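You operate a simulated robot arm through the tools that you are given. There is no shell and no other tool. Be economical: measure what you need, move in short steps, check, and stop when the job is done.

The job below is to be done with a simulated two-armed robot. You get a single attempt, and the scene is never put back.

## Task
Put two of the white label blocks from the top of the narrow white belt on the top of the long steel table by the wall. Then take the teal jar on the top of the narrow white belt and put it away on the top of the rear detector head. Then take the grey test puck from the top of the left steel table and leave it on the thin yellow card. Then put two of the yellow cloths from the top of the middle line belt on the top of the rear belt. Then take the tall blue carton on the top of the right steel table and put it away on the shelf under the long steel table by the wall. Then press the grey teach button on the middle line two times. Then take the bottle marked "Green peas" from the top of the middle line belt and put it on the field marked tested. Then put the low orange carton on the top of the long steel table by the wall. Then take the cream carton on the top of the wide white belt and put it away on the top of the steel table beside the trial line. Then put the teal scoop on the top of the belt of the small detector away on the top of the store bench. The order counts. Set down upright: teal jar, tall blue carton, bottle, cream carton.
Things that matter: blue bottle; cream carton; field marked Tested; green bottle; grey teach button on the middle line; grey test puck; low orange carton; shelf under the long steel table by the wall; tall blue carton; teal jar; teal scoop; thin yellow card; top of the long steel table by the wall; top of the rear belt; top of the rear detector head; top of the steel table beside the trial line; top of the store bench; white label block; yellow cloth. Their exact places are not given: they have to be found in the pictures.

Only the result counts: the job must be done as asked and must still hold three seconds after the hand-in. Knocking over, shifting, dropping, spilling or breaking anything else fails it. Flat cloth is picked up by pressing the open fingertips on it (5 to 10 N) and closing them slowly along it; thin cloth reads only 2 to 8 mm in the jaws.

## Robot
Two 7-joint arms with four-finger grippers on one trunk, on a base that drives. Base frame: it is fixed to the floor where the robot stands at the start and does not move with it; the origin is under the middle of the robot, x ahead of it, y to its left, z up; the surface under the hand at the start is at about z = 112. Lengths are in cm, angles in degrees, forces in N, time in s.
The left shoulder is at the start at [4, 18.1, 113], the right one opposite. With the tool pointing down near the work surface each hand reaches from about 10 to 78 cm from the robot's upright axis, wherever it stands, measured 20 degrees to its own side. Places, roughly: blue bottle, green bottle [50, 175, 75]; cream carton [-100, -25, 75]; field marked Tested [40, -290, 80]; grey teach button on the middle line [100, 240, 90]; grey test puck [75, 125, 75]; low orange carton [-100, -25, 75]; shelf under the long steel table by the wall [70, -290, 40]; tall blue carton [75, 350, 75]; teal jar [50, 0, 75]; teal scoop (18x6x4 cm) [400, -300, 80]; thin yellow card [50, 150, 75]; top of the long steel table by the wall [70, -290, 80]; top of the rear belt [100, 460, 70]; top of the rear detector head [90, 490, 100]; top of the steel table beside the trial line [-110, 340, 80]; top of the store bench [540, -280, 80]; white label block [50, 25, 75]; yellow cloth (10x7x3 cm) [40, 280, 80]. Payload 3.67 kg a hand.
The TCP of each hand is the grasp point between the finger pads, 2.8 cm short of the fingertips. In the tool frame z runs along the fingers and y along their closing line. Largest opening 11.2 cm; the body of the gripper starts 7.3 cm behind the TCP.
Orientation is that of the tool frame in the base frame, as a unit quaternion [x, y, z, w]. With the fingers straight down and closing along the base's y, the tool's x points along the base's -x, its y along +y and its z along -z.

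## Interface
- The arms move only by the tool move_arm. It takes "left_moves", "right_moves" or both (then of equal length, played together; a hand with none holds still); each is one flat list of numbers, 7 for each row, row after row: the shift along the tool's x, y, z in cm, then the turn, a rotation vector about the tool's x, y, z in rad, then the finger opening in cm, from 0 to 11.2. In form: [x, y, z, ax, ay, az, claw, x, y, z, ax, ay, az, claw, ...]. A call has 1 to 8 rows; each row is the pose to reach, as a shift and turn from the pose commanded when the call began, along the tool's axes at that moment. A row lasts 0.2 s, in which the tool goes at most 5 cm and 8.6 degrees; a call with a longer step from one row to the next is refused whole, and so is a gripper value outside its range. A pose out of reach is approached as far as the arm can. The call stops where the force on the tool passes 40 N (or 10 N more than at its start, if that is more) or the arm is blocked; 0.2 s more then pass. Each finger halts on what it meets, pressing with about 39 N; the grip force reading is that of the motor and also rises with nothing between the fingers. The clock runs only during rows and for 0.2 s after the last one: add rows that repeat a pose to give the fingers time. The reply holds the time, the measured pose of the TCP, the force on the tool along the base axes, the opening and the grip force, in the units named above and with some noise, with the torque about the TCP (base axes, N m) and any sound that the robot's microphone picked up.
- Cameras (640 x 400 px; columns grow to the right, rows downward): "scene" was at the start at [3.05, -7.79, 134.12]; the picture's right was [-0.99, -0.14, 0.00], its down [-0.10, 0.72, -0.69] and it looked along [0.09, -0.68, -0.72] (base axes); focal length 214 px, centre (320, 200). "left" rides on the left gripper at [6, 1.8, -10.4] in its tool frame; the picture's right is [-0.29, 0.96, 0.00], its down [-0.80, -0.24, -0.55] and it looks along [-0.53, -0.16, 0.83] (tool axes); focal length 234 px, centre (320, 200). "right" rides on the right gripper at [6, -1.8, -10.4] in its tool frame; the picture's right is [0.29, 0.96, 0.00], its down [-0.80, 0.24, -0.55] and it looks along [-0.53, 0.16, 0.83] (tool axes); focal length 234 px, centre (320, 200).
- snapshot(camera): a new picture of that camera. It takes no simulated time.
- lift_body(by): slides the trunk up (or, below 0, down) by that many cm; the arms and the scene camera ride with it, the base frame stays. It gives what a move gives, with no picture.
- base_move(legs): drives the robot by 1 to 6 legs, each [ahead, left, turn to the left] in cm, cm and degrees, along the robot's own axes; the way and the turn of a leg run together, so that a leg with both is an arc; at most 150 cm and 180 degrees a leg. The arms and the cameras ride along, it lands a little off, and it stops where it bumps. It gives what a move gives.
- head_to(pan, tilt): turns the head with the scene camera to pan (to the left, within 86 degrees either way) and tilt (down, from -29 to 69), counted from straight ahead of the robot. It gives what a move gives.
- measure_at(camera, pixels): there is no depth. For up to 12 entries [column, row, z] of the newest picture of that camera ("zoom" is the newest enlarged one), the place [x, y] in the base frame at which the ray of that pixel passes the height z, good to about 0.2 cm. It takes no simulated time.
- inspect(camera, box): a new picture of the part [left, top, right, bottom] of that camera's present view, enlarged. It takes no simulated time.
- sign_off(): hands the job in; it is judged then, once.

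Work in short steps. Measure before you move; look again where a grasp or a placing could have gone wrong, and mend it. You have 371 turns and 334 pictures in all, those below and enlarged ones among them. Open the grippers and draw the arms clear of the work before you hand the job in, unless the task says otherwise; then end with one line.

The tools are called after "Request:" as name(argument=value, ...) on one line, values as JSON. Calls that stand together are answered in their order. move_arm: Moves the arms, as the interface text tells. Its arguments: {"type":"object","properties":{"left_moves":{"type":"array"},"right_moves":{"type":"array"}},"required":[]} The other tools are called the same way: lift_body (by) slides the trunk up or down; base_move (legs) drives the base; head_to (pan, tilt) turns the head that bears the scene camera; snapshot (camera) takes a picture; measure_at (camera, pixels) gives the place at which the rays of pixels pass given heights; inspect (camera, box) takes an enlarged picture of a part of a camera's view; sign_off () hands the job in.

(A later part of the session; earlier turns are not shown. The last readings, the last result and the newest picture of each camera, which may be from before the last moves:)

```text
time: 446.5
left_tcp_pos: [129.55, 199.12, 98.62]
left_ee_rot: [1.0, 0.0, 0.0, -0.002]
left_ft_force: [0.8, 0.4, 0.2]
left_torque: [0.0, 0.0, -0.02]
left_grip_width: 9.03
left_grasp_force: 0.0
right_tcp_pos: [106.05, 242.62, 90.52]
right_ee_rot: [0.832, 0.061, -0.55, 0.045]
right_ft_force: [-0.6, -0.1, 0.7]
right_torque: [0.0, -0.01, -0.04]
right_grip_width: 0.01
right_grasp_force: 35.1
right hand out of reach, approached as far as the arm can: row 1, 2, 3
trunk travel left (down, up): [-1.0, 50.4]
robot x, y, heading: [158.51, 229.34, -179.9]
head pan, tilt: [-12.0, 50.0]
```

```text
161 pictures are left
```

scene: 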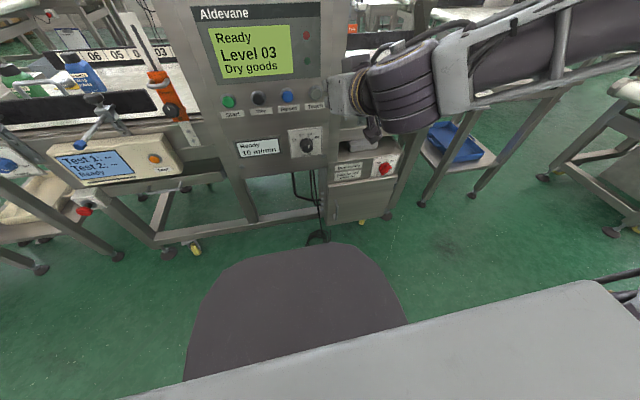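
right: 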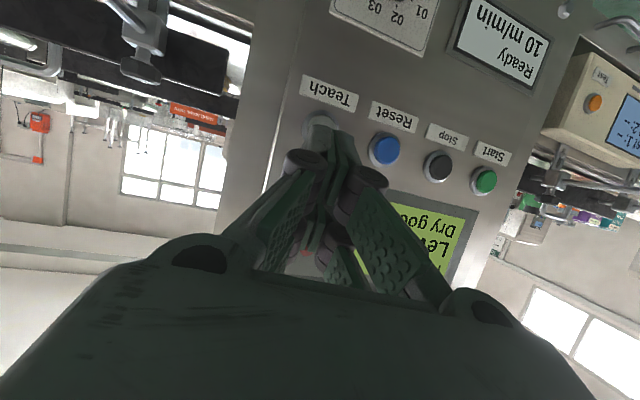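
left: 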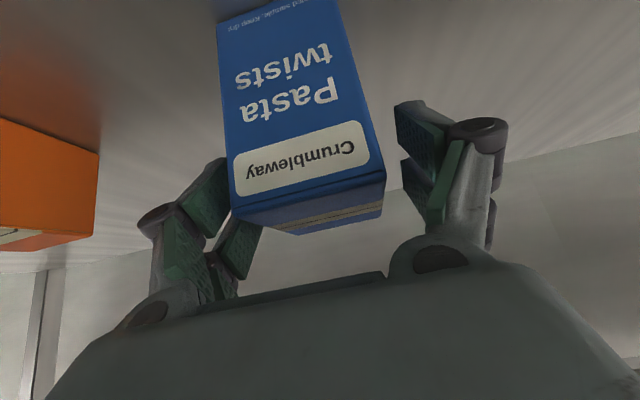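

Column aligned with Teach (322,128). Advance 6 cm along the tool axis and check force.

Request:
move_arm(right_moves=[0, 0, 3, 0, 0, 0, 0, 0, 0, 5.5, 0, 0, 0, 0, 0, 0, 6.2, 0, 0, 0, 0])

Request:
snapshot(camera="right")

Request:
inspect(camera="scene", box=[270, 50, 400, 140])

```text
time: 447.3
left_tcp_pos: [129.56, 199.13, 98.7]
left_ee_rot: [1.0, 0.001, 0.0, -0.002]
left_ft_force: [-0.5, -0.2, -0.6]
left_torque: [0.01, 0.0, 0.0]
left_grip_width: 8.98
left_grasp_force: 0.1
right_tcp_pos: [100.12, 241.91, 87.94]
right_ee_rot: [0.831, 0.061, -0.55, 0.045]
right_ft_force: [0.3, -1.2, 0.2]
right_torque: [0.01, 0.01, -0.01]
right_grip_width: 0.0
right_grasp_force: 35.7
trunk travel left (down, up): [-1.0, 50.4]
robot x, y, heading: [158.01, 229.56, -180.1]
head pan, tilt: [-12.0, 50.0]
```

```text
160 pictures are left
```

right: 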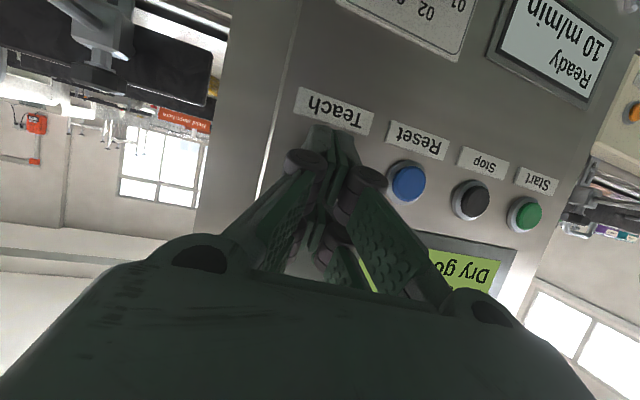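

```text
4.44 times, centred on (335, 95) of scene
```

zoom: 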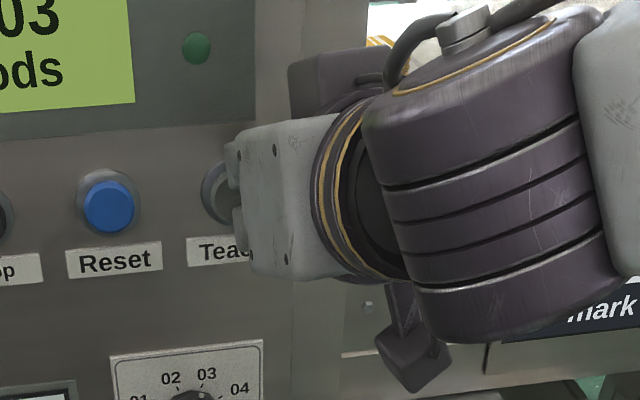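

Teach button is right under the tip. Press: advance slowly until contact.

Request:
move_arm(right_moves=[0, 0, 0.6, 0, 0, 0, 0, 0, 0, 1.2, 0, 0, 0, 0, 0, 0, 1.8, 0, 0, 0, 0, 0, 0, 2.2, 0, 0, 0, 0])

```text
time: 448.1
left_tcp_pos: [129.78, 199.17, 98.86]
left_ee_rot: [1.0, 0.0, -0.002, -0.002]
left_ft_force: [-0.2, -0.1, -0.8]
left_torque: [-0.02, -0.01, -0.03]
left_grip_width: 9.01
left_grasp_force: 0.1
right_tcp_pos: [99.25, 241.77, 87.74]
right_ee_rot: [0.831, 0.06, -0.551, 0.045]
right_ft_force: [25.0, 8.5, 10.6]
right_torque: [-0.08, 0.55, -0.28]
right_grip_width: 0.63
right_grasp_force: 35.7
trunk travel left (down, up): [-1.0, 50.4]
robot x, y, heading: [158.21, 229.42, 179.8]
head pan, tilt: [-12.0, 50.0]
heard: click
stopped in row 4 (right hand): the force on the tool passed its limit at 45 N (the readings are from after the stop); the commanded pose is now the measured one
```

A click was heard — first press done. Retract 2.5 cm, then press again.

Request:
move_arm(right_moves=[0, 0, -1, 0, 0, 0, 0, 0, 0, -2.5, 0, 0, 0, 0, 0, 0, -2.5, 0, 0, 0, 0, 0, 0, -2.5, 0, 0, 0, 0])

Request:
move_arm(right_moves=[0, 0, 1, 0, 0, 0, 0, 0, 0, 1.8, 0, 0, 0, 0, 0, 0, 2.4, 0, 0, 0, 0, 0, 0, 3, 0, 0, 0, 0, 0, 0, 3.5, 0, 0, 0, 0])

```text
time: 449.1
left_tcp_pos: [129.47, 199.25, 98.63]
left_ee_rot: [1.0, 0.0, 0.0, -0.002]
left_ft_force: [0.4, 0.5, 0.2]
left_torque: [0.02, 0.03, -0.02]
left_grip_width: 9.01
left_grasp_force: 0.1
right_tcp_pos: [101.12, 242.06, 88.3]
right_ee_rot: [0.832, 0.06, -0.55, 0.044]
right_ft_force: [-0.9, 0.7, 0.4]
right_torque: [0.0, 0.02, -0.02]
right_grip_width: 0.02
right_grasp_force: 35.8
trunk travel left (down, up): [-1.0, 50.4]
robot x, y, heading: [157.81, 229.39, -180.1]
head pan, tilt: [-12.0, 50.0]
```

```text
time: 450.1
left_tcp_pos: [129.71, 199.32, 98.72]
left_ee_rot: [1.0, -0.001, -0.001, -0.001]
left_ft_force: [0.0, 0.4, 0.0]
left_torque: [-0.03, 0.01, 0.02]
left_grip_width: 8.99
left_grasp_force: 0.2
right_tcp_pos: [99.27, 241.72, 87.39]
right_ee_rot: [0.831, 0.059, -0.551, 0.044]
right_ft_force: [25.0, 8.5, 10.5]
right_torque: [-0.11, 0.49, -0.24]
right_grip_width: 0.6
right_grasp_force: 36.0
trunk travel left (down, up): [-1.0, 50.4]
robot x, y, heading: [158.2, 229.7, 179.9]
head pan, tilt: [-12.0, 50.0]
heard: click
stopped in row 4 (right hand): the force on the tool passed its limit at 48 N (the readings are from after the stop); the commanded pose is now the measured one
```

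Second click. Retract the right hand and level it.

Request:
move_arm(right_moves=[0, 0, -4, 0, 0, 0, 0, 0, 0, -8, 0, 0, 0, 0, 0, 0, -12, 0, 0, 0, 3, 0, 0, -16, 0, 0, 0, 6, 0, 0, -19, 0, 0, 0, 9])

Request:
lift_body(by=40)

Request:
move_arm(right_moves=[0, 0, 0, 0, 0.144, 0, 9, 0, 0, 0, 0, 0.288, 0, 9, 0, 0, 0, 0, 0.432, 0, 9, 0, 0, 0, 0, 0.576, 0, 9, 0, 0, 0, 0, 0.72, 0, 9, 0, 0, 0, 0, 0.864, 0, 9, 0, 0, 0, 0, 1.008, 0, 9, 0, 0, 0, 0, 1.15, 0, 9])

Request:
base_move(legs=[[0, 52, 0.5]])

Request:
head_to(pan=5, tilt=45)

Request:
snapshot(camera="scene")

```text
time: 451.3
left_tcp_pos: [129.43, 199.16, 98.59]
left_ee_rot: [1.0, -0.001, 0.001, -0.002]
left_ft_force: [0.6, 1.0, -0.5]
left_torque: [0.02, 0.0, -0.02]
left_grip_width: 9.02
left_grasp_force: 0.0
right_tcp_pos: [111.87, 242.42, 97.53]
right_ee_rot: [0.833, 0.06, -0.549, 0.043]
right_ft_force: [-0.2, 0.7, 0.0]
right_torque: [0.04, -0.02, 0.01]
right_grip_width: 8.9
right_grasp_force: 0.0
right hand out of reach, approached as far as the arm can: row 3, 4, 5
trunk travel left (down, up): [-1.0, 50.4]
robot x, y, heading: [157.97, 229.69, 179.9]
head pan, tilt: [-12.0, 50.0]
```

```text
time: 455.1
left_tcp_pos: [129.44, 199.32, 138.67]
left_ee_rot: [1.0, -0.001, -0.001, -0.001]
left_ft_force: [0.5, -0.7, 0.3]
left_torque: [0.0, 0.02, -0.03]
left_grip_width: 9.04
left_grasp_force: 0.0
right_tcp_pos: [111.84, 242.55, 137.36]
right_ee_rot: [0.833, 0.06, -0.549, 0.044]
right_ft_force: [-0.3, 0.0, 0.1]
right_torque: [0.0, -0.02, 0.0]
right_grip_width: 9.0
right_grasp_force: 0.1
trunk travel left (down, up): [-41.0, 10.4]
robot x, y, heading: [158.35, 229.76, 180.0]
head pan, tilt: [-12.0, 50.0]
```

```text
time: 456.9
left_tcp_pos: [129.27, 199.23, 138.58]
left_ee_rot: [1.0, 0.0, 0.001, -0.001]
left_ft_force: [-0.2, 0.1, -0.7]
left_torque: [0.0, -0.06, 0.0]
left_grip_width: 9.02
left_grasp_force: 0.0
right_tcp_pos: [111.73, 242.45, 137.38]
right_ee_rot: [0.997, 0.074, -0.005, 0.004]
right_ft_force: [-0.8, -0.1, 0.8]
right_torque: [-0.02, -0.01, 0.02]
right_grip_width: 9.0
right_grasp_force: 0.1
trunk travel left (down, up): [-41.0, 10.4]
robot x, y, heading: [158.52, 229.53, 179.9]
head pan, tilt: [-12.0, 50.0]
```

```text
time: 460.1
left_tcp_pos: [129.75, 145.48, 138.61]
left_ee_rot: [1.0, 0.002, -0.001, -0.001]
left_ft_force: [-0.7, 0.1, 0.4]
left_torque: [-0.02, -0.02, 0.01]
left_grip_width: 9.01
left_grasp_force: 0.1
right_tcp_pos: [111.77, 188.7, 137.4]
right_ee_rot: [0.997, 0.077, -0.009, 0.005]
right_ft_force: [-0.6, 0.3, -0.5]
right_torque: [-0.01, 0.04, -0.03]
right_grip_width: 9.0
right_grasp_force: 0.1
trunk travel left (down, up): [-41.0, 10.4]
robot x, y, heading: [158.68, 175.69, -179.6]
head pan, tilt: [-12.0, 50.0]
```

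```text
time: 460.9
left_tcp_pos: [129.65, 145.3, 138.58]
left_ee_rot: [1.0, 0.002, 0.0, -0.002]
left_ft_force: [0.0, -0.5, 0.8]
left_torque: [0.02, 0.03, -0.03]
left_grip_width: 8.99
left_grasp_force: 0.1
right_tcp_pos: [111.82, 188.34, 137.44]
right_ee_rot: [0.997, 0.077, -0.008, 0.005]
right_ft_force: [0.0, 0.5, -0.2]
right_torque: [0.03, 0.0, 0.04]
right_grip_width: 9.0
right_grasp_force: 0.1
trunk travel left (down, up): [-41.0, 10.4]
robot x, y, heading: [158.21, 176.14, -180.1]
head pan, tilt: [5.0, 45.0]
```

```text
158 pictures are left
```

scene: 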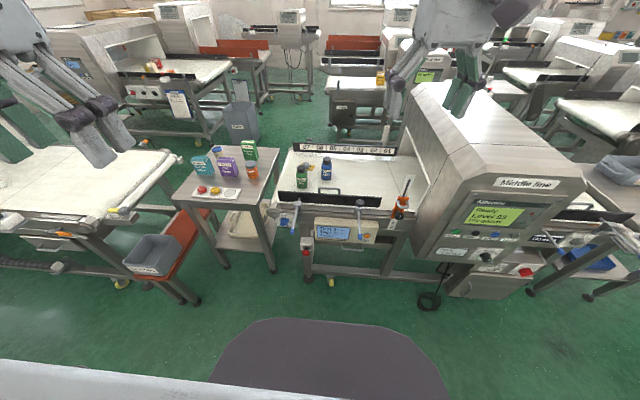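

Drive ahead 28 cm toward the belt.

Request:
base_move(legs=[[28, 0, 0]])

Request:
head_to(pan=10, tilt=52)

Request:
inspect(camera="scene", box=[230, 130, 410, 260])

Request:
snapshot(camera="left")

```text
time: 462.9
left_tcp_pos: [101.95, 145.31, 138.67]
left_ee_rot: [1.0, 0.002, 0.0, -0.001]
left_ft_force: [0.7, -0.5, 0.3]
left_torque: [-0.01, 0.04, 0.03]
left_grip_width: 9.01
left_grasp_force: 0.1
right_tcp_pos: [84.02, 188.22, 137.5]
right_ee_rot: [0.997, 0.077, -0.008, 0.004]
right_ft_force: [-0.1, 0.1, -0.6]
right_torque: [0.02, 0.05, 0.0]
right_grip_width: 9.01
right_grasp_force: 0.1
trunk travel left (down, up): [-41.0, 10.4]
robot x, y, heading: [130.7, 175.7, -179.7]
head pan, tilt: [5.0, 45.0]
```

```text
time: 463.6
left_tcp_pos: [101.8, 145.38, 138.6]
left_ee_rot: [1.0, 0.003, 0.0, -0.002]
left_ft_force: [0.2, -0.8, -0.1]
left_torque: [0.02, -0.03, -0.04]
left_grip_width: 9.02
left_grasp_force: 0.0
right_tcp_pos: [83.93, 188.27, 137.43]
right_ee_rot: [0.997, 0.077, -0.009, 0.004]
right_ft_force: [-0.8, -0.2, -0.6]
right_torque: [-0.02, 0.01, -0.02]
right_grip_width: 9.01
right_grasp_force: 0.0
trunk travel left (down, up): [-41.0, 10.4]
robot x, y, heading: [130.22, 175.9, -179.7]
head pan, tilt: [10.0, 52.0]
```

```text
3.08 times, centred on (320, 195) of scene
```

zoom: 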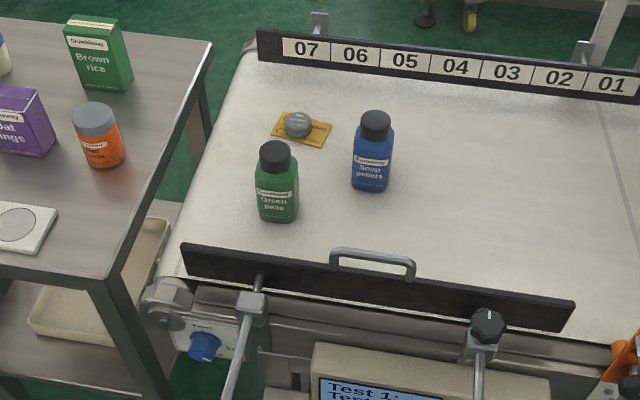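

```text
156 pictures are left
```

left: 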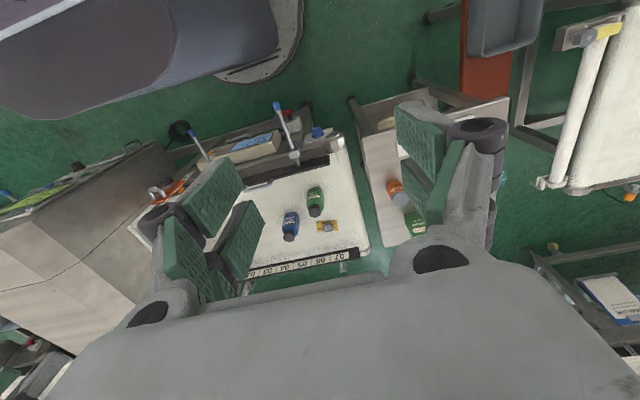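

Measure the green bottle.

Request:
measure_at(camera="zoom", pixels=[[275, 150, 88], [278, 212, 76], [258, 200, 78], [299, 200, 78], [374, 118, 88], [297, 125, 77], [300, 255, 82]])

Request:
inspect(camera="left", box=[260, 160, 370, 260])

Request:
measure_at(camera="left", pixels=[[320, 211, 88], [314, 190, 76]])

```text
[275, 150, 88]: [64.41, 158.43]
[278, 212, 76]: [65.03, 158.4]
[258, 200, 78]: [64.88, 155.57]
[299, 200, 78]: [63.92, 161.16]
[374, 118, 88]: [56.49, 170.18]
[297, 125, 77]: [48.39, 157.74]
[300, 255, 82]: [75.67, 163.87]
```

```text
4.00 times, centred on (315, 210) of left
```

zoom: 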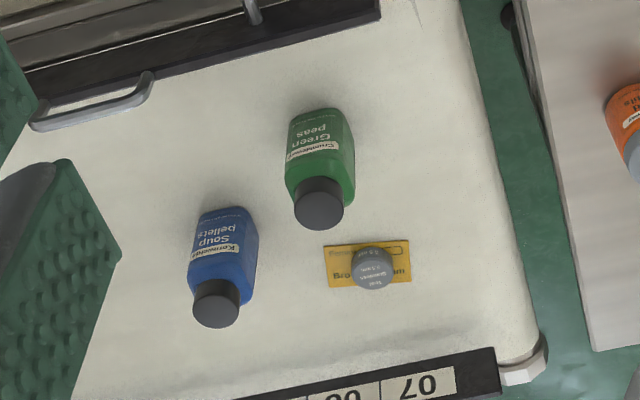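

```text
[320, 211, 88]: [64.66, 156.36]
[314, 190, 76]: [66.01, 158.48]
```

Bottle ≈(64.6,158.4). Move the left hand above it (at height) while raising the right hand.

Request:
move_arm(left_moves=[-4.6, -1.6, 0, 0, 0, 0, 9, -9.2, -3.2, 0, 0, 0, 0, 9, -13.8, -4.8, 0, 0, 0, 0, 9, -18.4, -6.4, 0, 0, 0, 0, 9, -23, -8, 0, 0, 0, 0, 9, -27.6, -9.6, 0, 0, 0, 0, 9, -32.2, -11.2, 0, 0, 0, 0, 9, -36.8, -12.8, 0, 0, 0, 0, 9], right_moves=[2, 0, -3, 0, 0, 0, 9, 4, 0, -6, 0, 0, 0, 9, 6, 0, -9, 0, 0, 0, 9, 8, 0, -12, 0, 0, 0, 9, 10, 0, -15, 0, 0, 0, 9, 10, 0, -18, 0, 0, 0, 9, 10, 0, -21, 0, 0, 0, 9, 10, 0, -24, 0, 0, 0, 9])

Request:
lift_body(by=-28)

Request:
snapshot(camera="left")

Request:
snapshot(camera="scene")

```text
time: 465.4
left_tcp_pos: [69.45, 154.45, 137.97]
left_ee_rot: [1.0, 0.004, 0.001, 0.001]
left_ft_force: [-0.3, 0.8, -2.7]
left_torque: [-0.04, -0.07, 0.04]
left_grip_width: 9.0
left_grasp_force: 0.0
left hand out of reach, approached as far as the arm can: row 7, 8
right_tcp_pos: [95.17, 190.86, 156.75]
right_ee_rot: [0.997, 0.077, -0.01, 0.006]
right_ft_force: [0.2, 0.2, -0.5]
right_torque: [-0.05, 0.07, -0.02]
right_grip_width: 9.03
right_grasp_force: 0.1
right hand out of reach, approached as far as the arm can: row 7, 8
trunk travel left (down, up): [-41.0, 10.4]
robot x, y, heading: [130.31, 175.58, -179.6]
head pan, tilt: [10.0, 52.0]
```

```text
time: 468.2
left_tcp_pos: [69.27, 154.32, 110.08]
left_ee_rot: [1.0, 0.003, 0.0, -0.001]
left_ft_force: [0.0, 0.4, 0.1]
left_torque: [0.01, 0.0, -0.06]
left_grip_width: 8.99
left_grasp_force: 0.1
right_tcp_pos: [95.08, 190.82, 128.69]
right_ee_rot: [0.997, 0.078, -0.01, 0.006]
right_ft_force: [-0.5, 0.6, -1.2]
right_torque: [0.02, 0.02, 0.03]
right_grip_width: 9.01
right_grasp_force: 0.1
trunk travel left (down, up): [-13.0, 38.4]
robot x, y, heading: [130.73, 175.73, -179.9]
head pan, tilt: [10.0, 52.0]
```

```text
154 pictures are left
```

left: 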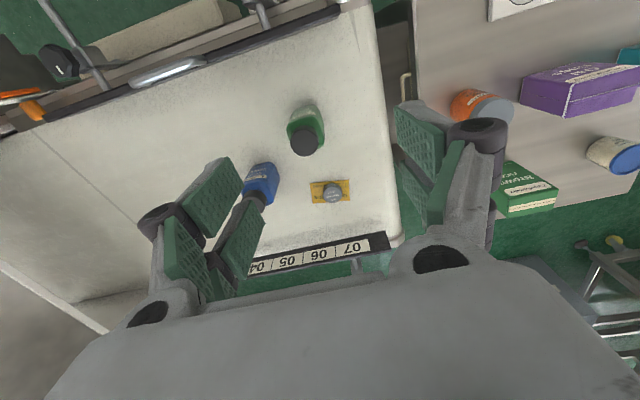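

```text
153 pictures are left
```

scene: 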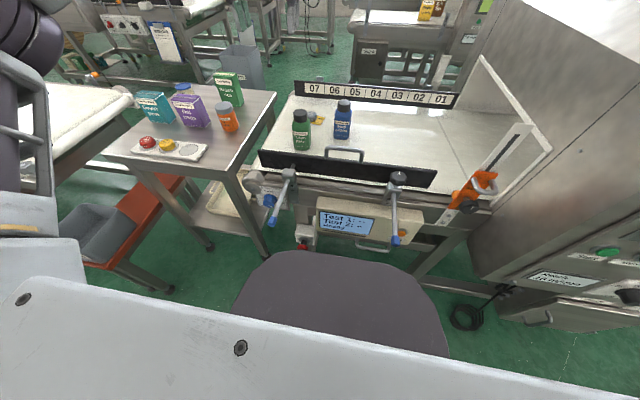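

Align over the bottle and lower to z≈95.

Request:
move_arm(left_moves=[-2.3, -2, 3, 0, 0, 0, 9, -4.7, -4.1, 6, 0, 0, 0, 9, -4.7, -4.1, 10.5, 0, 0, 0, 9, -4.7, -4.1, 15, 0, 0, 0, 9, -4.7, -4.1, 15, 0, 0, 0, 9])

Request:
snapshot(camera="left")

```text
time: 469.4
left_tcp_pos: [65.97, 157.25, 94.79]
left_ee_rot: [1.0, 0.003, -0.001, -0.002]
left_ft_force: [0.6, 0.6, -0.2]
left_torque: [-0.02, 0.01, -0.01]
left_grip_width: 9.03
left_grasp_force: 0.0
left hand out of reach, approached as far as the arm can: row 1, 2, 3, 4, 5
right_tcp_pos: [95.03, 190.82, 128.78]
right_ee_rot: [0.997, 0.077, -0.009, 0.007]
right_ft_force: [0.5, -1.3, 0.2]
right_torque: [-0.03, 0.03, -0.03]
right_grip_width: 9.0
right_grasp_force: 0.1
trunk travel left (down, up): [-13.0, 38.4]
robot x, y, heading: [130.68, 175.79, -179.6]
head pan, tilt: [10.0, 52.0]
```

```text
152 pictures are left
```

left: 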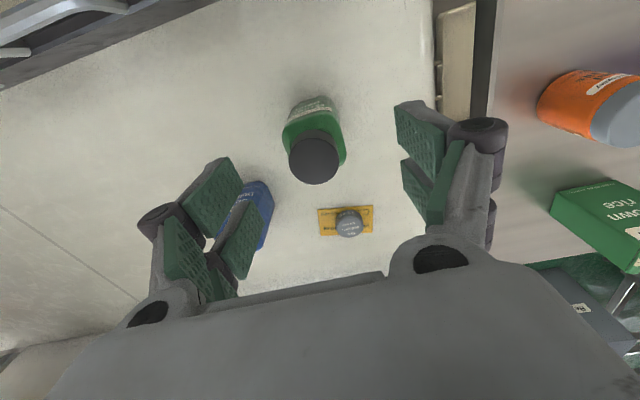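

Check the cap position and correct with a small base move.

Request:
measure_at(camera="left", pixels=[[314, 160, 88], [289, 160, 88], [339, 155, 88], [314, 120, 80]])

Request:
base_move(legs=[[1.4, -1.1, 0]])

Request:
snapshot(camera="left")

```text
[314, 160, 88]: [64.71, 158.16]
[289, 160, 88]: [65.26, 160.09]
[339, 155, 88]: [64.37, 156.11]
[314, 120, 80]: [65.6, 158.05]
```

```text
time: 470.2
left_tcp_pos: [64.57, 158.3, 94.74]
left_ee_rot: [1.0, 0.002, -0.001, -0.002]
left_ft_force: [-0.4, -0.4, 0.4]
left_torque: [-0.01, -0.01, 0.03]
left_grip_width: 9.02
left_grasp_force: 0.1
right_tcp_pos: [93.68, 191.74, 128.63]
right_ee_rot: [0.997, 0.078, -0.01, 0.006]
right_ft_force: [-0.2, -0.3, -0.2]
right_torque: [-0.01, 0.04, -0.02]
right_grip_width: 9.02
right_grasp_force: 0.0
trunk travel left (down, up): [-13.0, 38.4]
robot x, y, heading: [128.67, 176.83, -179.6]
head pan, tilt: [10.0, 52.0]
```

```text
151 pictures are left
```

left: 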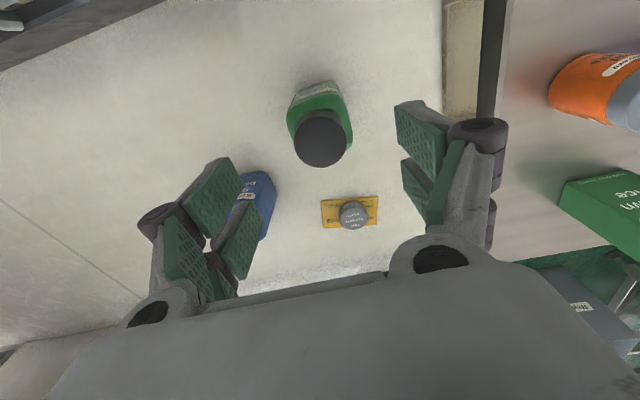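

Lower the trunk 12.4 cm and close on the bottle.

Request:
lift_body(by=-8)

Request:
snapshot(camera="left")

Request:
lift_body(by=-4.4)

Request:
move_arm(left_moves=[0, 0, 0, 0, 0, 0, 7.5, 0, 0, 0, 0, 0, 0, 6, 0, 0, 0, 0, 0, 0, 4.5, 0, 0, 0, 0, 0, 0, 4, 0, 0, 0, 0, 0, 0, 4])

Request:
snapshot(camera="left")

```text
time: 471.4
left_tcp_pos: [64.51, 158.26, 86.7]
left_ee_rot: [1.0, 0.003, -0.001, -0.002]
left_ft_force: [0.0, 0.4, 0.9]
left_torque: [0.01, 0.02, -0.02]
left_grip_width: 9.01
left_grasp_force: 0.1
right_tcp_pos: [93.72, 191.82, 120.6]
right_ee_rot: [0.997, 0.078, -0.009, 0.006]
right_ft_force: [0.4, 0.7, -0.6]
right_torque: [0.0, 0.03, 0.02]
right_grip_width: 9.0
right_grasp_force: 0.0
trunk travel left (down, up): [-5.0, 46.4]
robot x, y, heading: [129.0, 176.79, -179.7]
head pan, tilt: [10.0, 52.0]
```

```text
150 pictures are left
```

left: 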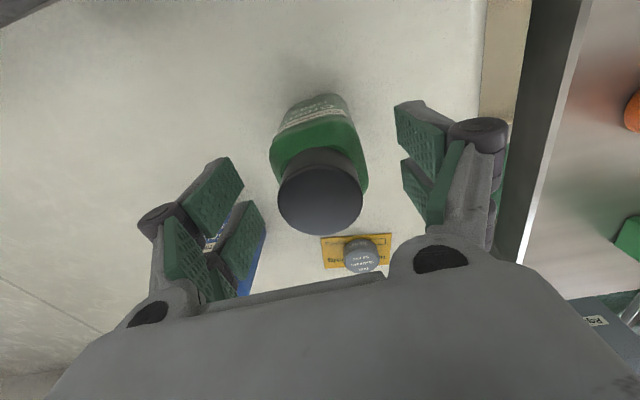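

```text
time: 472.2
left_tcp_pos: [64.51, 158.26, 82.33]
left_ee_rot: [1.0, 0.003, -0.001, -0.003]
left_ft_force: [0.5, -0.9, -0.1]
left_torque: [0.01, 0.01, 0.02]
left_grip_width: 9.0
left_grasp_force: 0.0
right_tcp_pos: [93.75, 191.79, 116.4]
right_ee_rot: [0.997, 0.077, -0.009, 0.006]
right_ft_force: [-0.5, 0.3, -0.9]
right_torque: [-0.03, 0.01, 0.02]
right_grip_width: 8.98
right_grasp_force: 0.0
trunk travel left (down, up): [-0.6, 50.8]
robot x, y, heading: [128.78, 177.09, -179.7]
head pan, tilt: [10.0, 52.0]
```

```text
time: 473.4
left_tcp_pos: [64.64, 158.31, 82.38]
left_ee_rot: [1.0, 0.003, 0.0, -0.003]
left_ft_force: [0.4, -0.5, 1.5]
left_torque: [0.09, 0.02, 0.03]
left_grip_width: 5.26
left_grasp_force: 39.0
right_tcp_pos: [93.77, 191.78, 116.4]
right_ee_rot: [0.997, 0.077, -0.01, 0.006]
right_ft_force: [-0.2, -0.1, -0.6]
right_torque: [0.0, -0.03, -0.02]
right_grip_width: 8.99
right_grasp_force: 0.0
trunk travel left (down, up): [-0.6, 50.8]
robot x, y, heading: [128.85, 176.55, -179.4]
head pan, tilt: [10.0, 52.0]
```

```text
149 pictures are left
```

left: 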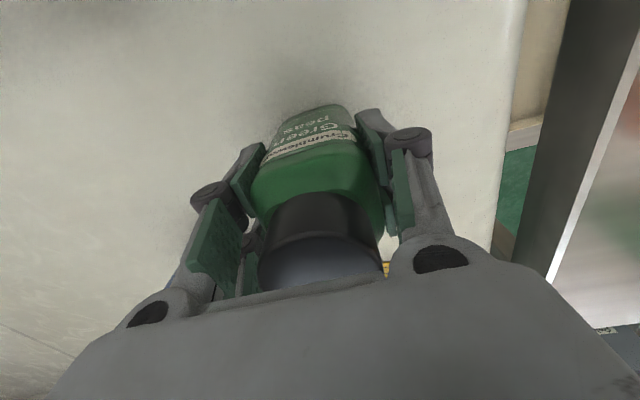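

Bottle gripped (5.3 cm). Lift, back off, turn to face −y.

Request:
lift_body(by=40)

Request:
base_move(legs=[[-27, 0, 0], [0, 0, 89.5]])

Request:
move_arm(left_moves=[4, 0, -1, 0, 0, 0, 4, 8, 0, -2, 0, 0, 0, 4, 12, 0, -3, 0, 0, 0, 4, 16, 0, -4, 0, 0, 0, 4])

Request:
head_to(pan=0, tilt=25)

Request:
snapshot(camera="scene")

```text
time: 477.3
left_tcp_pos: [64.47, 158.27, 122.28]
left_ee_rot: [1.0, 0.003, -0.002, -0.002]
left_ft_force: [-0.7, -0.4, -1.7]
left_torque: [-0.01, 0.01, -0.02]
left_grip_width: 5.24
left_grasp_force: 39.3
right_tcp_pos: [93.77, 191.8, 156.19]
right_ee_rot: [0.997, 0.078, -0.01, 0.005]
right_ft_force: [-0.6, 0.4, -0.6]
right_torque: [-0.01, 0.01, 0.01]
right_grip_width: 9.04
right_grasp_force: 0.1
trunk travel left (down, up): [-40.6, 10.8]
robot x, y, heading: [128.96, 176.68, -179.9]
head pan, tilt: [10.0, 52.0]
```

```text
time: 483.4
left_tcp_pos: [173.33, 112.19, 122.21]
left_ee_rot: [0.709, 0.705, -0.002, -0.001]
left_ft_force: [-0.1, -0.3, -2.2]
left_torque: [-0.04, 0.02, 0.0]
left_grip_width: 5.21
left_grasp_force: 38.7
right_tcp_pos: [140.17, 141.65, 156.12]
right_ee_rot: [0.655, 0.755, -0.002, 0.011]
right_ft_force: [0.2, -0.3, 0.2]
right_torque: [0.01, 0.05, 0.02]
right_grip_width: 9.03
right_grasp_force: 0.1
trunk travel left (down, up): [-40.6, 10.8]
robot x, y, heading: [155.36, 176.8, -90.4]
head pan, tilt: [10.0, 52.0]
```

```text
time: 484.4
left_tcp_pos: [173.57, 128.47, 126.36]
left_ee_rot: [0.709, 0.706, -0.004, 0.0]
left_ft_force: [-0.9, 1.0, -3.4]
left_torque: [0.0, 0.02, 0.02]
left_grip_width: 5.22
left_grasp_force: 39.1
right_tcp_pos: [140.15, 141.9, 156.38]
right_ee_rot: [0.655, 0.756, -0.004, 0.011]
right_ft_force: [0.4, 1.3, 0.4]
right_torque: [-0.07, 0.01, -0.02]
right_grip_width: 8.98
right_grasp_force: 0.2
trunk travel left (down, up): [-40.6, 10.8]
robot x, y, heading: [155.95, 176.89, -90.3]
head pan, tilt: [10.0, 52.0]
```

```text
time: 485.3
left_tcp_pos: [173.67, 128.1, 126.34]
left_ee_rot: [0.71, 0.704, -0.001, -0.002]
left_ft_force: [-0.4, -0.5, -1.3]
left_torque: [0.01, -0.04, 0.03]
left_grip_width: 5.22
left_grasp_force: 39.5
right_tcp_pos: [140.11, 141.54, 156.09]
right_ee_rot: [0.655, 0.756, -0.002, 0.01]
right_ft_force: [0.5, -0.2, 0.9]
right_torque: [0.0, 0.02, -0.04]
right_grip_width: 9.0
right_grasp_force: 0.1
trunk travel left (down, up): [-40.6, 10.8]
robot x, y, heading: [155.59, 177.0, -90.4]
head pan, tilt: [0.0, 25.0]
```

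```text
148 pictures are left
```

scene: 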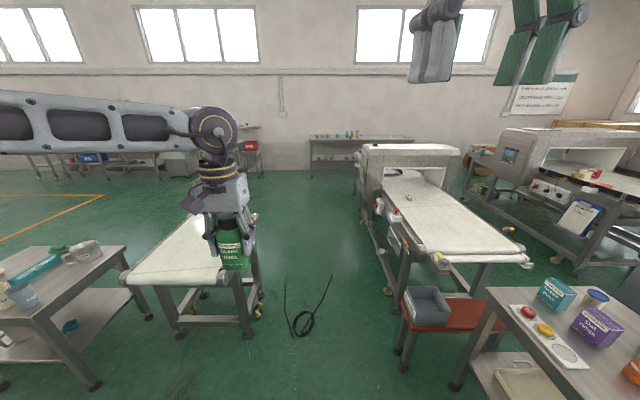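

Measure the stand with the bin and the cable.

Request:
measure_at(camera="scene", pixels=[[400, 370, 0], [418, 345, 0], [455, 385, 0], [302, 335, 0], [285, 300, 0], [330, 290, 0], [255, 335, 0], [262, 310, 0], [390, 290, 0], [366, 240, 0]])

```text
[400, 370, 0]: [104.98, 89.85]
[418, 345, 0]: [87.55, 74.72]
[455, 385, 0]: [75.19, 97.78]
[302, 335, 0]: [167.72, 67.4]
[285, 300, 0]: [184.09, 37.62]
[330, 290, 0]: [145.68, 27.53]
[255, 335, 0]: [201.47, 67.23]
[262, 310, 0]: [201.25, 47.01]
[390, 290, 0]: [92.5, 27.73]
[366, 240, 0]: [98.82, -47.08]
```

Drive down the lane at x≈136, then to y≈−226.

Request:
base_move(legs=[[70, -21, 0.4], [110, 0, 0], [75, 0, 0], [70, 8, 0], [70, 0, 0]])

Request:
snapshot(camera="scene")

```text
time: 505.8
left_tcp_pos: [163.61, -270.67, 126.46]
left_ee_rot: [0.703, 0.711, -0.002, -0.001]
left_ft_force: [-0.2, 0.0, -2.7]
left_torque: [-0.01, -0.02, 0.02]
left_grip_width: 5.21
left_grasp_force: 38.8
right_tcp_pos: [129.85, -257.81, 156.35]
right_ee_rot: [0.647, 0.762, -0.003, 0.011]
right_ft_force: [-1.2, 1.0, 0.9]
right_torque: [0.0, 0.02, 0.02]
right_grip_width: 9.0
right_grasp_force: 0.2
trunk travel left (down, up): [-40.6, 10.8]
robot x, y, heading: [144.74, -222.52, -89.2]
head pan, tilt: [0.0, 25.0]
```

```text
147 pictures are left
```

scene: 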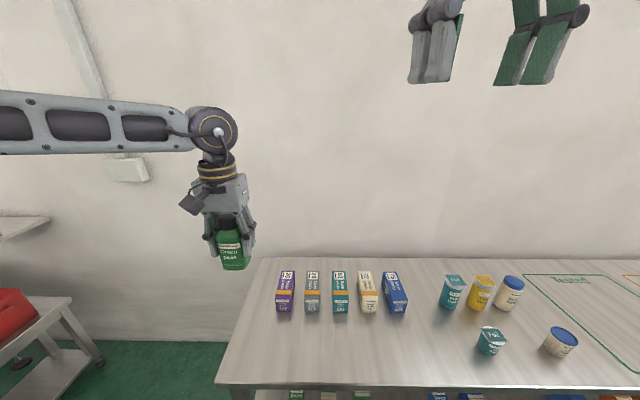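

Drive right 121 cm to stand in front of the Tested field.

Request:
base_move(legs=[[2, 0, -0.8], [0, -121, 0]])

Request:
head_to(pan=10, tilt=48)

Request:
snapshot(camera="scene")

Request:
snapshot(camera="left")

```text
time: 512.3
left_tcp_pos: [44.69, -273.14, 126.35]
left_ee_rot: [0.707, 0.708, -0.003, -0.001]
left_ft_force: [0.7, 0.2, -2.0]
left_torque: [-0.04, 0.01, -0.01]
left_grip_width: 5.2
left_grasp_force: 39.0
right_tcp_pos: [11.01, -259.85, 156.33]
right_ee_rot: [0.652, 0.758, -0.003, 0.011]
right_ft_force: [0.5, -0.1, -0.1]
right_torque: [0.01, 0.05, -0.04]
right_grip_width: 8.99
right_grasp_force: 0.0
trunk travel left (down, up): [-40.6, 10.8]
robot x, y, heading: [26.11, -224.53, -89.9]
head pan, tilt: [0.0, 25.0]
```

```text
time: 513.2
left_tcp_pos: [44.74, -273.09, 126.28]
left_ee_rot: [0.707, 0.708, -0.003, -0.001]
left_ft_force: [0.1, 0.1, -2.4]
left_torque: [0.01, 0.01, -0.01]
left_grip_width: 5.21
left_grasp_force: 39.2
right_tcp_pos: [11.12, -259.99, 156.26]
right_ee_rot: [0.651, 0.759, -0.002, 0.011]
right_ft_force: [0.3, 0.0, -0.5]
right_torque: [0.02, 0.02, -0.01]
right_grip_width: 9.02
right_grasp_force: 0.1
trunk travel left (down, up): [-40.6, 10.8]
robot x, y, heading: [25.84, -224.59, -90.0]
head pan, tilt: [10.0, 48.0]
```

```text
146 pictures are left
```

scene: 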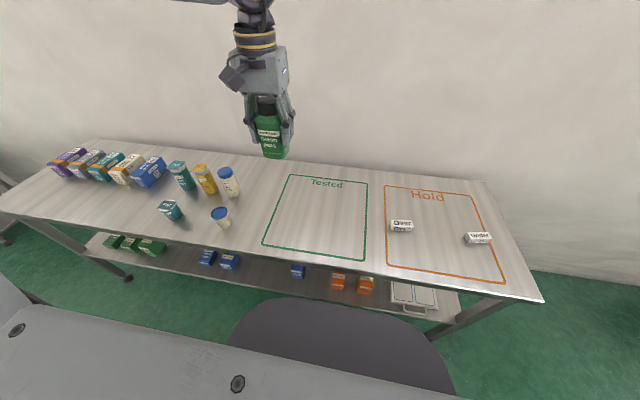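

```text
145 pictures are left
```

left: 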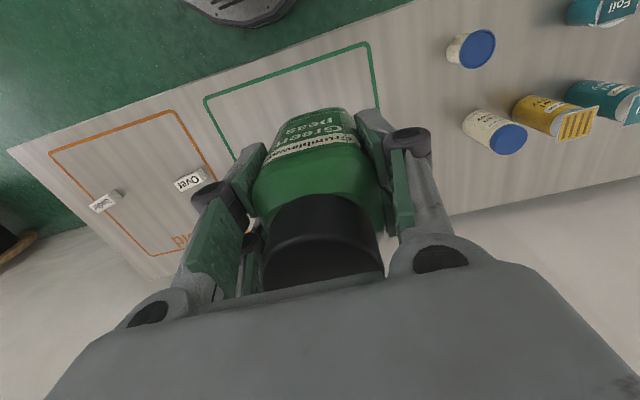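

Move the bottle over the field (≈(41,−288)) at height, then lower.

Request:
move_arm(left_moves=[-3.8, -0.9, 0, 0, 0, 0, 4, -7.5, -1.8, 0, 0, 0, 0, 4, -11.2, -2.8, 2, 0, 0, 0, 4, -15, -3.7, 5, 0, 0, 0, 4, -15, -3.7, 9, 0, 0, 0, 4])

Request:
lift_body(by=-24)

Request:
snapshot(camera="left")

Request:
snapshot(camera="scene")

```text
time: 514.4
left_tcp_pos: [41.93, -287.49, 117.23]
left_ee_rot: [0.707, 0.707, -0.003, -0.001]
left_ft_force: [0.0, -0.3, -1.6]
left_torque: [0.03, 0.02, 0.01]
left_grip_width: 5.18
left_grasp_force: 39.4
left hand out of reach, approached as far as the arm can: row 4, 5
right_tcp_pos: [11.01, -260.16, 156.19]
right_ee_rot: [0.651, 0.759, -0.002, 0.01]
right_ft_force: [0.5, -0.9, 0.9]
right_torque: [0.04, -0.02, 0.0]
right_grip_width: 9.0
right_grasp_force: 0.1
trunk travel left (down, up): [-40.6, 10.8]
robot x, y, heading: [26.08, -224.39, -90.0]
head pan, tilt: [10.0, 48.0]
```

```text
time: 516.9
left_tcp_pos: [41.86, -287.39, 93.44]
left_ee_rot: [0.706, 0.708, -0.003, -0.001]
left_ft_force: [0.6, -0.9, -2.0]
left_torque: [0.05, 0.01, 0.06]
left_grip_width: 5.2
left_grasp_force: 38.5
right_tcp_pos: [11.0, -259.86, 132.27]
right_ee_rot: [0.652, 0.758, -0.003, 0.01]
right_ft_force: [-0.2, 0.2, 0.4]
right_torque: [0.03, 0.03, 0.0]
right_grip_width: 8.99
right_grasp_force: 0.1
trunk travel left (down, up): [-16.6, 34.8]
robot x, y, heading: [26.15, -224.46, -89.8]
head pan, tilt: [10.0, 48.0]
```

```text
144 pictures are left
```

left: 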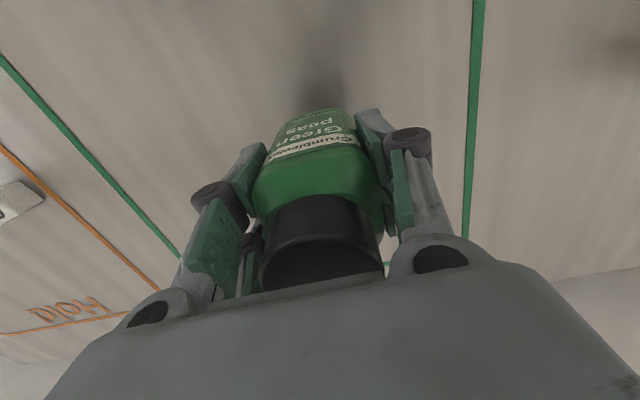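

```text
143 pictures are left
```

scene: 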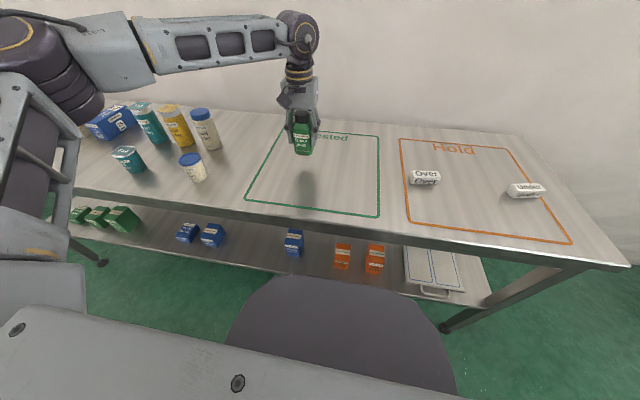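

Inside the field. Lower to contact.

Request:
lift_body(by=-4.3)

Request:
move_arm(left_moves=[0, 0, 0.4, 0, 0, 0, 4, 0, 0, 0.8, 0, 0, 0, 4, 0, 0, 1.2, 0, 0, 0, 4])

```text
time: 517.8
left_tcp_pos: [41.84, -287.4, 89.11]
left_ee_rot: [0.707, 0.707, -0.003, -0.001]
left_ft_force: [0.6, -0.4, -1.9]
left_torque: [0.0, -0.02, -0.02]
left_grip_width: 5.2
left_grasp_force: 38.7
right_tcp_pos: [10.99, -259.95, 128.0]
right_ee_rot: [0.652, 0.758, -0.003, 0.009]
right_ft_force: [-0.6, 0.1, -0.1]
right_torque: [0.01, 0.01, -0.01]
right_grip_width: 9.02
right_grasp_force: 0.0
trunk travel left (down, up): [-12.3, 39.1]
robot x, y, heading: [26.19, -224.67, -90.0]
head pan, tilt: [10.0, 48.0]
```

```text
time: 518.6
left_tcp_pos: [41.84, -287.31, 88.34]
left_ee_rot: [0.706, 0.709, -0.007, 0.001]
left_ft_force: [4.2, -2.6, 25.8]
left_torque: [0.36, -0.46, -0.06]
left_grip_width: 5.21
left_grasp_force: 38.6
right_tcp_pos: [11.01, -259.68, 128.02]
right_ee_rot: [0.651, 0.759, -0.004, 0.01]
right_ft_force: [0.2, 0.4, 0.6]
right_torque: [-0.03, -0.02, 0.04]
right_grip_width: 9.02
right_grasp_force: 0.0
trunk travel left (down, up): [-12.3, 39.1]
robot x, y, heading: [26.32, -224.38, -89.8]
head pan, tilt: [10.0, 48.0]
```

Contact. Ease, open, rise.

Request:
move_arm(left_moves=[0, 0, -0.4, 0, 0, 0, 5, 0, 0, -0.4, 0, 0, 0, 6.5, 0, 0, -0.4, 0, 0, 0, 8.5, 0, 0, -0.4, 0, 0, 0, 8.5, 0, 0, -5, 0, 0, 0, 8.5, 0, 0, -9.5, 0, 0, 0, 8.5])

Request:
lift_body(by=36)

Request:
snapshot(camera="scene")

Request:
snapshot(camera="left")

```text
time: 520.0
left_tcp_pos: [42.43, -286.84, 97.4]
left_ee_rot: [0.706, 0.708, -0.005, -0.001]
left_ft_force: [-0.6, 0.2, -0.2]
left_torque: [0.02, 0.0, 0.02]
left_grip_width: 8.49
left_grasp_force: 0.0
left hand out of reach, approached as far as the arm can: row 6
right_tcp_pos: [11.07, -259.84, 127.95]
right_ee_rot: [0.651, 0.759, -0.003, 0.01]
right_ft_force: [-0.5, 0.2, 0.1]
right_torque: [-0.02, 0.0, 0.02]
right_grip_width: 9.0
right_grasp_force: 0.0
trunk travel left (down, up): [-12.3, 39.1]
robot x, y, heading: [25.9, -224.58, -90.0]
head pan, tilt: [10.0, 48.0]
```

```text
time: 523.5
left_tcp_pos: [42.35, -287.01, 133.38]
left_ee_rot: [0.707, 0.708, -0.005, 0.0]
left_ft_force: [0.6, 1.1, -0.5]
left_torque: [0.01, -0.02, -0.03]
left_grip_width: 8.49
left_grasp_force: 0.1
right_tcp_pos: [10.95, -259.98, 163.96]
right_ee_rot: [0.651, 0.759, -0.003, 0.01]
right_ft_force: [0.8, 0.0, -0.6]
right_torque: [0.02, -0.01, -0.02]
right_grip_width: 8.99
right_grasp_force: 0.1
trunk travel left (down, up): [-48.3, 3.1]
robot x, y, heading: [26.5, -224.36, -89.9]
head pan, tilt: [10.0, 48.0]
```

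```text
142 pictures are left
```

scene: 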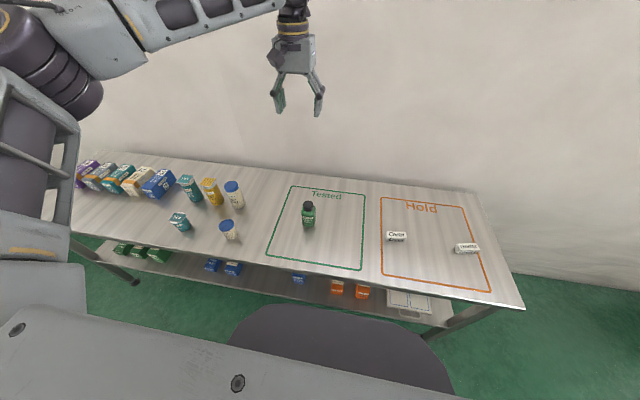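

```text
141 pictures are left
```

left: 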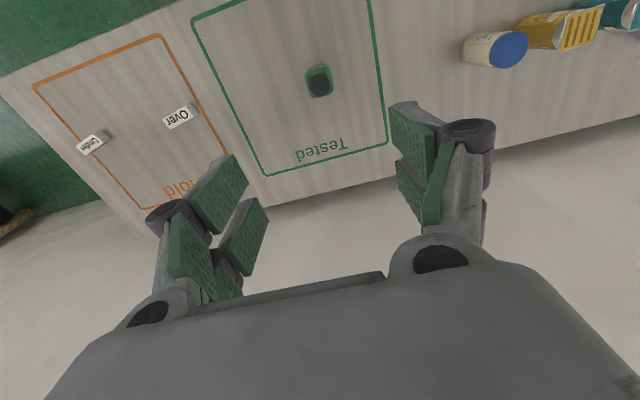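

Bottle stands in the Tested field. Next: the low orange carton on the wide white belt. Retract and drive there, facing −x.

Request:
move_arm(left_moves=[4, 0, -1, 0, 0, 0, 11, 8, 0, -2, 0, 0, 0, 11, 12, 0, -3, 0, 0, 0, 11, 16, 0, -3, 0, 0, 0, 11, 19, 0, -3, 0, 0, 0, 11])

Request:
base_move(legs=[[0, -32, 0], [-50, 0, 0], [0, 0, -90], [0, 60, 0]])

Request:
head_to(pan=0, tilt=35)

Request:
snapshot(camera="scene")

```text
time: 524.7
left_tcp_pos: [42.15, -267.41, 136.46]
left_ee_rot: [0.707, 0.708, -0.005, -0.001]
left_ft_force: [-1.1, 0.2, 0.6]
left_torque: [-0.04, -0.01, 0.0]
left_grip_width: 11.01
left_grasp_force: 0.1
right_tcp_pos: [11.11, -259.68, 164.16]
right_ee_rot: [0.652, 0.758, -0.004, 0.012]
right_ft_force: [0.2, -0.4, 0.2]
right_torque: [-0.05, -0.03, 0.0]
right_grip_width: 9.0
right_grasp_force: 0.0
trunk travel left (down, up): [-48.3, 3.1]
robot x, y, heading: [26.07, -224.56, -89.9]
head pan, tilt: [10.0, 48.0]
```

```text
time: 536.7
left_tcp_pos: [-48.77, -247.48, 136.37]
left_ee_rot: [1.0, 0.004, -0.003, -0.004]
left_ft_force: [0.1, -0.1, 0.0]
left_torque: [-0.03, 0.04, -0.01]
left_grip_width: 11.0
left_grasp_force: 0.0
right_tcp_pos: [-41.29, -216.56, 164.07]
right_ee_rot: [0.997, 0.079, -0.009, 0.006]
right_ft_force: [0.7, 0.8, 0.3]
right_torque: [0.0, 0.0, -0.03]
right_grip_width: 9.0
right_grasp_force: 0.0
trunk travel left (down, up): [-48.3, 3.1]
robot x, y, heading: [-5.65, -231.97, -179.4]
head pan, tilt: [10.0, 48.0]
```

```text
time: 537.5
left_tcp_pos: [-48.67, -247.73, 136.39]
left_ee_rot: [1.0, 0.004, -0.003, -0.004]
left_ft_force: [0.2, 0.1, 0.4]
left_torque: [0.01, 0.01, 0.01]
left_grip_width: 10.97
left_grasp_force: 0.1
right_tcp_pos: [-41.18, -216.63, 164.0]
right_ee_rot: [0.997, 0.079, -0.009, 0.006]
right_ft_force: [0.7, -1.1, 0.3]
right_torque: [-0.01, -0.01, 0.0]
right_grip_width: 9.02
right_grasp_force: 0.1
trunk travel left (down, up): [-48.3, 3.1]
robot x, y, heading: [-5.9, -231.75, -179.7]
head pan, tilt: [0.0, 35.0]
```

```text
140 pictures are left
```

scene: 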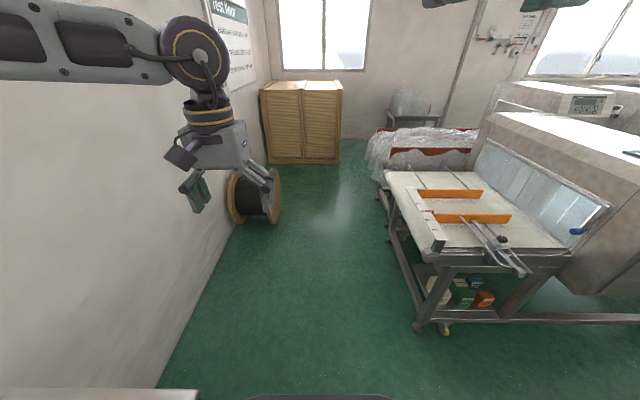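

Went the wrong way laterally; now drive right (+y) ~205 cm to the wide belt.

Request:
base_move(legs=[[0, -140, 0], [0, -65, 0]])

Request:
head_to(pan=0, tilt=42)

Request:
snapshot(camera="scene")

```text
time: 548.1
left_tcp_pos: [-48.92, -38.97, 136.33]
left_ee_rot: [1.0, -0.002, -0.003, -0.006]
left_ft_force: [0.4, -0.8, 0.0]
left_torque: [-0.01, 0.03, 0.02]
left_grip_width: 11.02
left_grasp_force: 0.0
right_tcp_pos: [-40.96, -8.25, 164.11]
right_ee_rot: [0.997, 0.075, -0.009, 0.005]
right_ft_force: [-0.1, 0.3, 0.2]
right_torque: [0.02, 0.03, -0.02]
right_grip_width: 9.0
right_grasp_force: 0.1
trunk travel left (down, up): [-48.3, 3.1]
robot x, y, heading: [-5.81, -23.46, 179.9]
head pan, tilt: [0.0, 35.0]
```

```text
time: 548.8
left_tcp_pos: [-48.98, -39.04, 136.41]
left_ee_rot: [1.0, -0.001, -0.001, -0.003]
left_ft_force: [0.7, 0.6, -0.4]
left_torque: [0.0, 0.0, -0.03]
left_grip_width: 11.01
left_grasp_force: 0.0
right_tcp_pos: [-41.08, -8.03, 164.03]
right_ee_rot: [0.997, 0.075, -0.009, 0.006]
right_ft_force: [0.4, 0.6, 1.1]
right_torque: [0.01, -0.03, 0.02]
right_grip_width: 9.0
right_grasp_force: 0.1
trunk travel left (down, up): [-48.3, 3.1]
robot x, y, heading: [-5.65, -23.27, 179.8]
head pan, tilt: [0.0, 42.0]
```

```text
139 pictures are left
```

scene: 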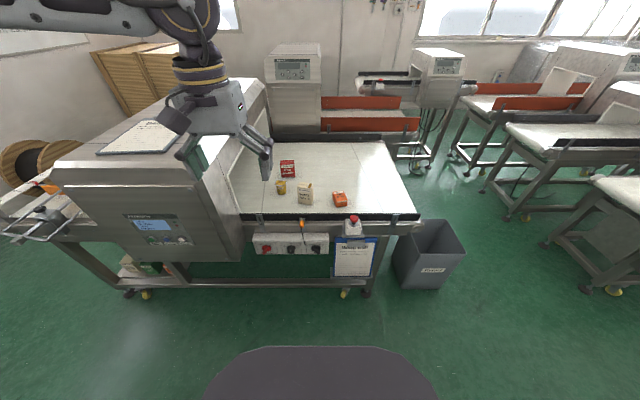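

Objects on the belt: red, small yellow, cream carton (305,192), low orange (339,199). Zoom.

Request:
inspect(camera="scene", box=[230, 140, 400, 240])

Request:
measure_at(camera="zoom", pixels=[[320, 200, 75]])

```text
3.76 times, centred on (315, 190) of scene
```

zoom: 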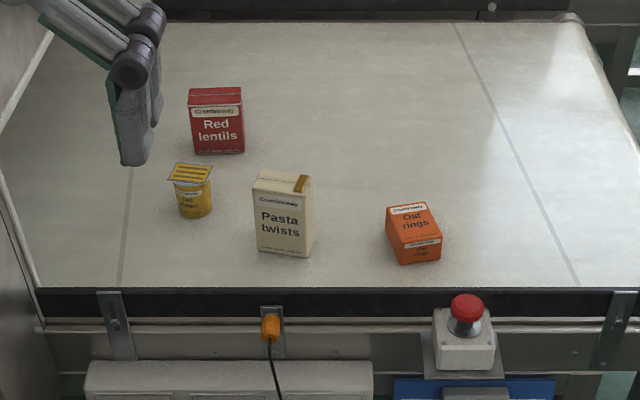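

```text
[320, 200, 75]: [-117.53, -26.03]
```

Measure orange and cream cartons.

Request:
measure_at(camera="zoom", pixels=[[401, 265, 75], [442, 259, 75], [396, 245, 80], [441, 238, 80], [386, 208, 80], [428, 202, 80], [257, 250, 75], [306, 258, 75], [253, 190, 87], [302, 195, 87], [314, 178, 87], [262, 171, 87]])

Request:
measure_at(camera="zoom", pixels=[[210, 213, 75], [220, 150, 75], [40, 290, 79], [600, 290, 79], [320, 25, 75], [467, 310, 85]])

```text
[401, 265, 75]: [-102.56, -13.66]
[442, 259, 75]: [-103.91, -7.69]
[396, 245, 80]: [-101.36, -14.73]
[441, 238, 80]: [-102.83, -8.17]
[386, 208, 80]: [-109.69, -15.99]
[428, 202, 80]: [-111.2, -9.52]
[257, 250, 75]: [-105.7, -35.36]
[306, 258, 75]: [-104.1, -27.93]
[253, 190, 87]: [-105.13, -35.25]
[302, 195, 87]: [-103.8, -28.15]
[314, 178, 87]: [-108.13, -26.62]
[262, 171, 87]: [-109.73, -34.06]
```

```text
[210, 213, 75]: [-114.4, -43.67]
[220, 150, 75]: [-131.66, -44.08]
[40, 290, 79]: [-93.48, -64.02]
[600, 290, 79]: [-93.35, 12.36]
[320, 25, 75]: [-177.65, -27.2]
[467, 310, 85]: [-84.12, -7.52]
```

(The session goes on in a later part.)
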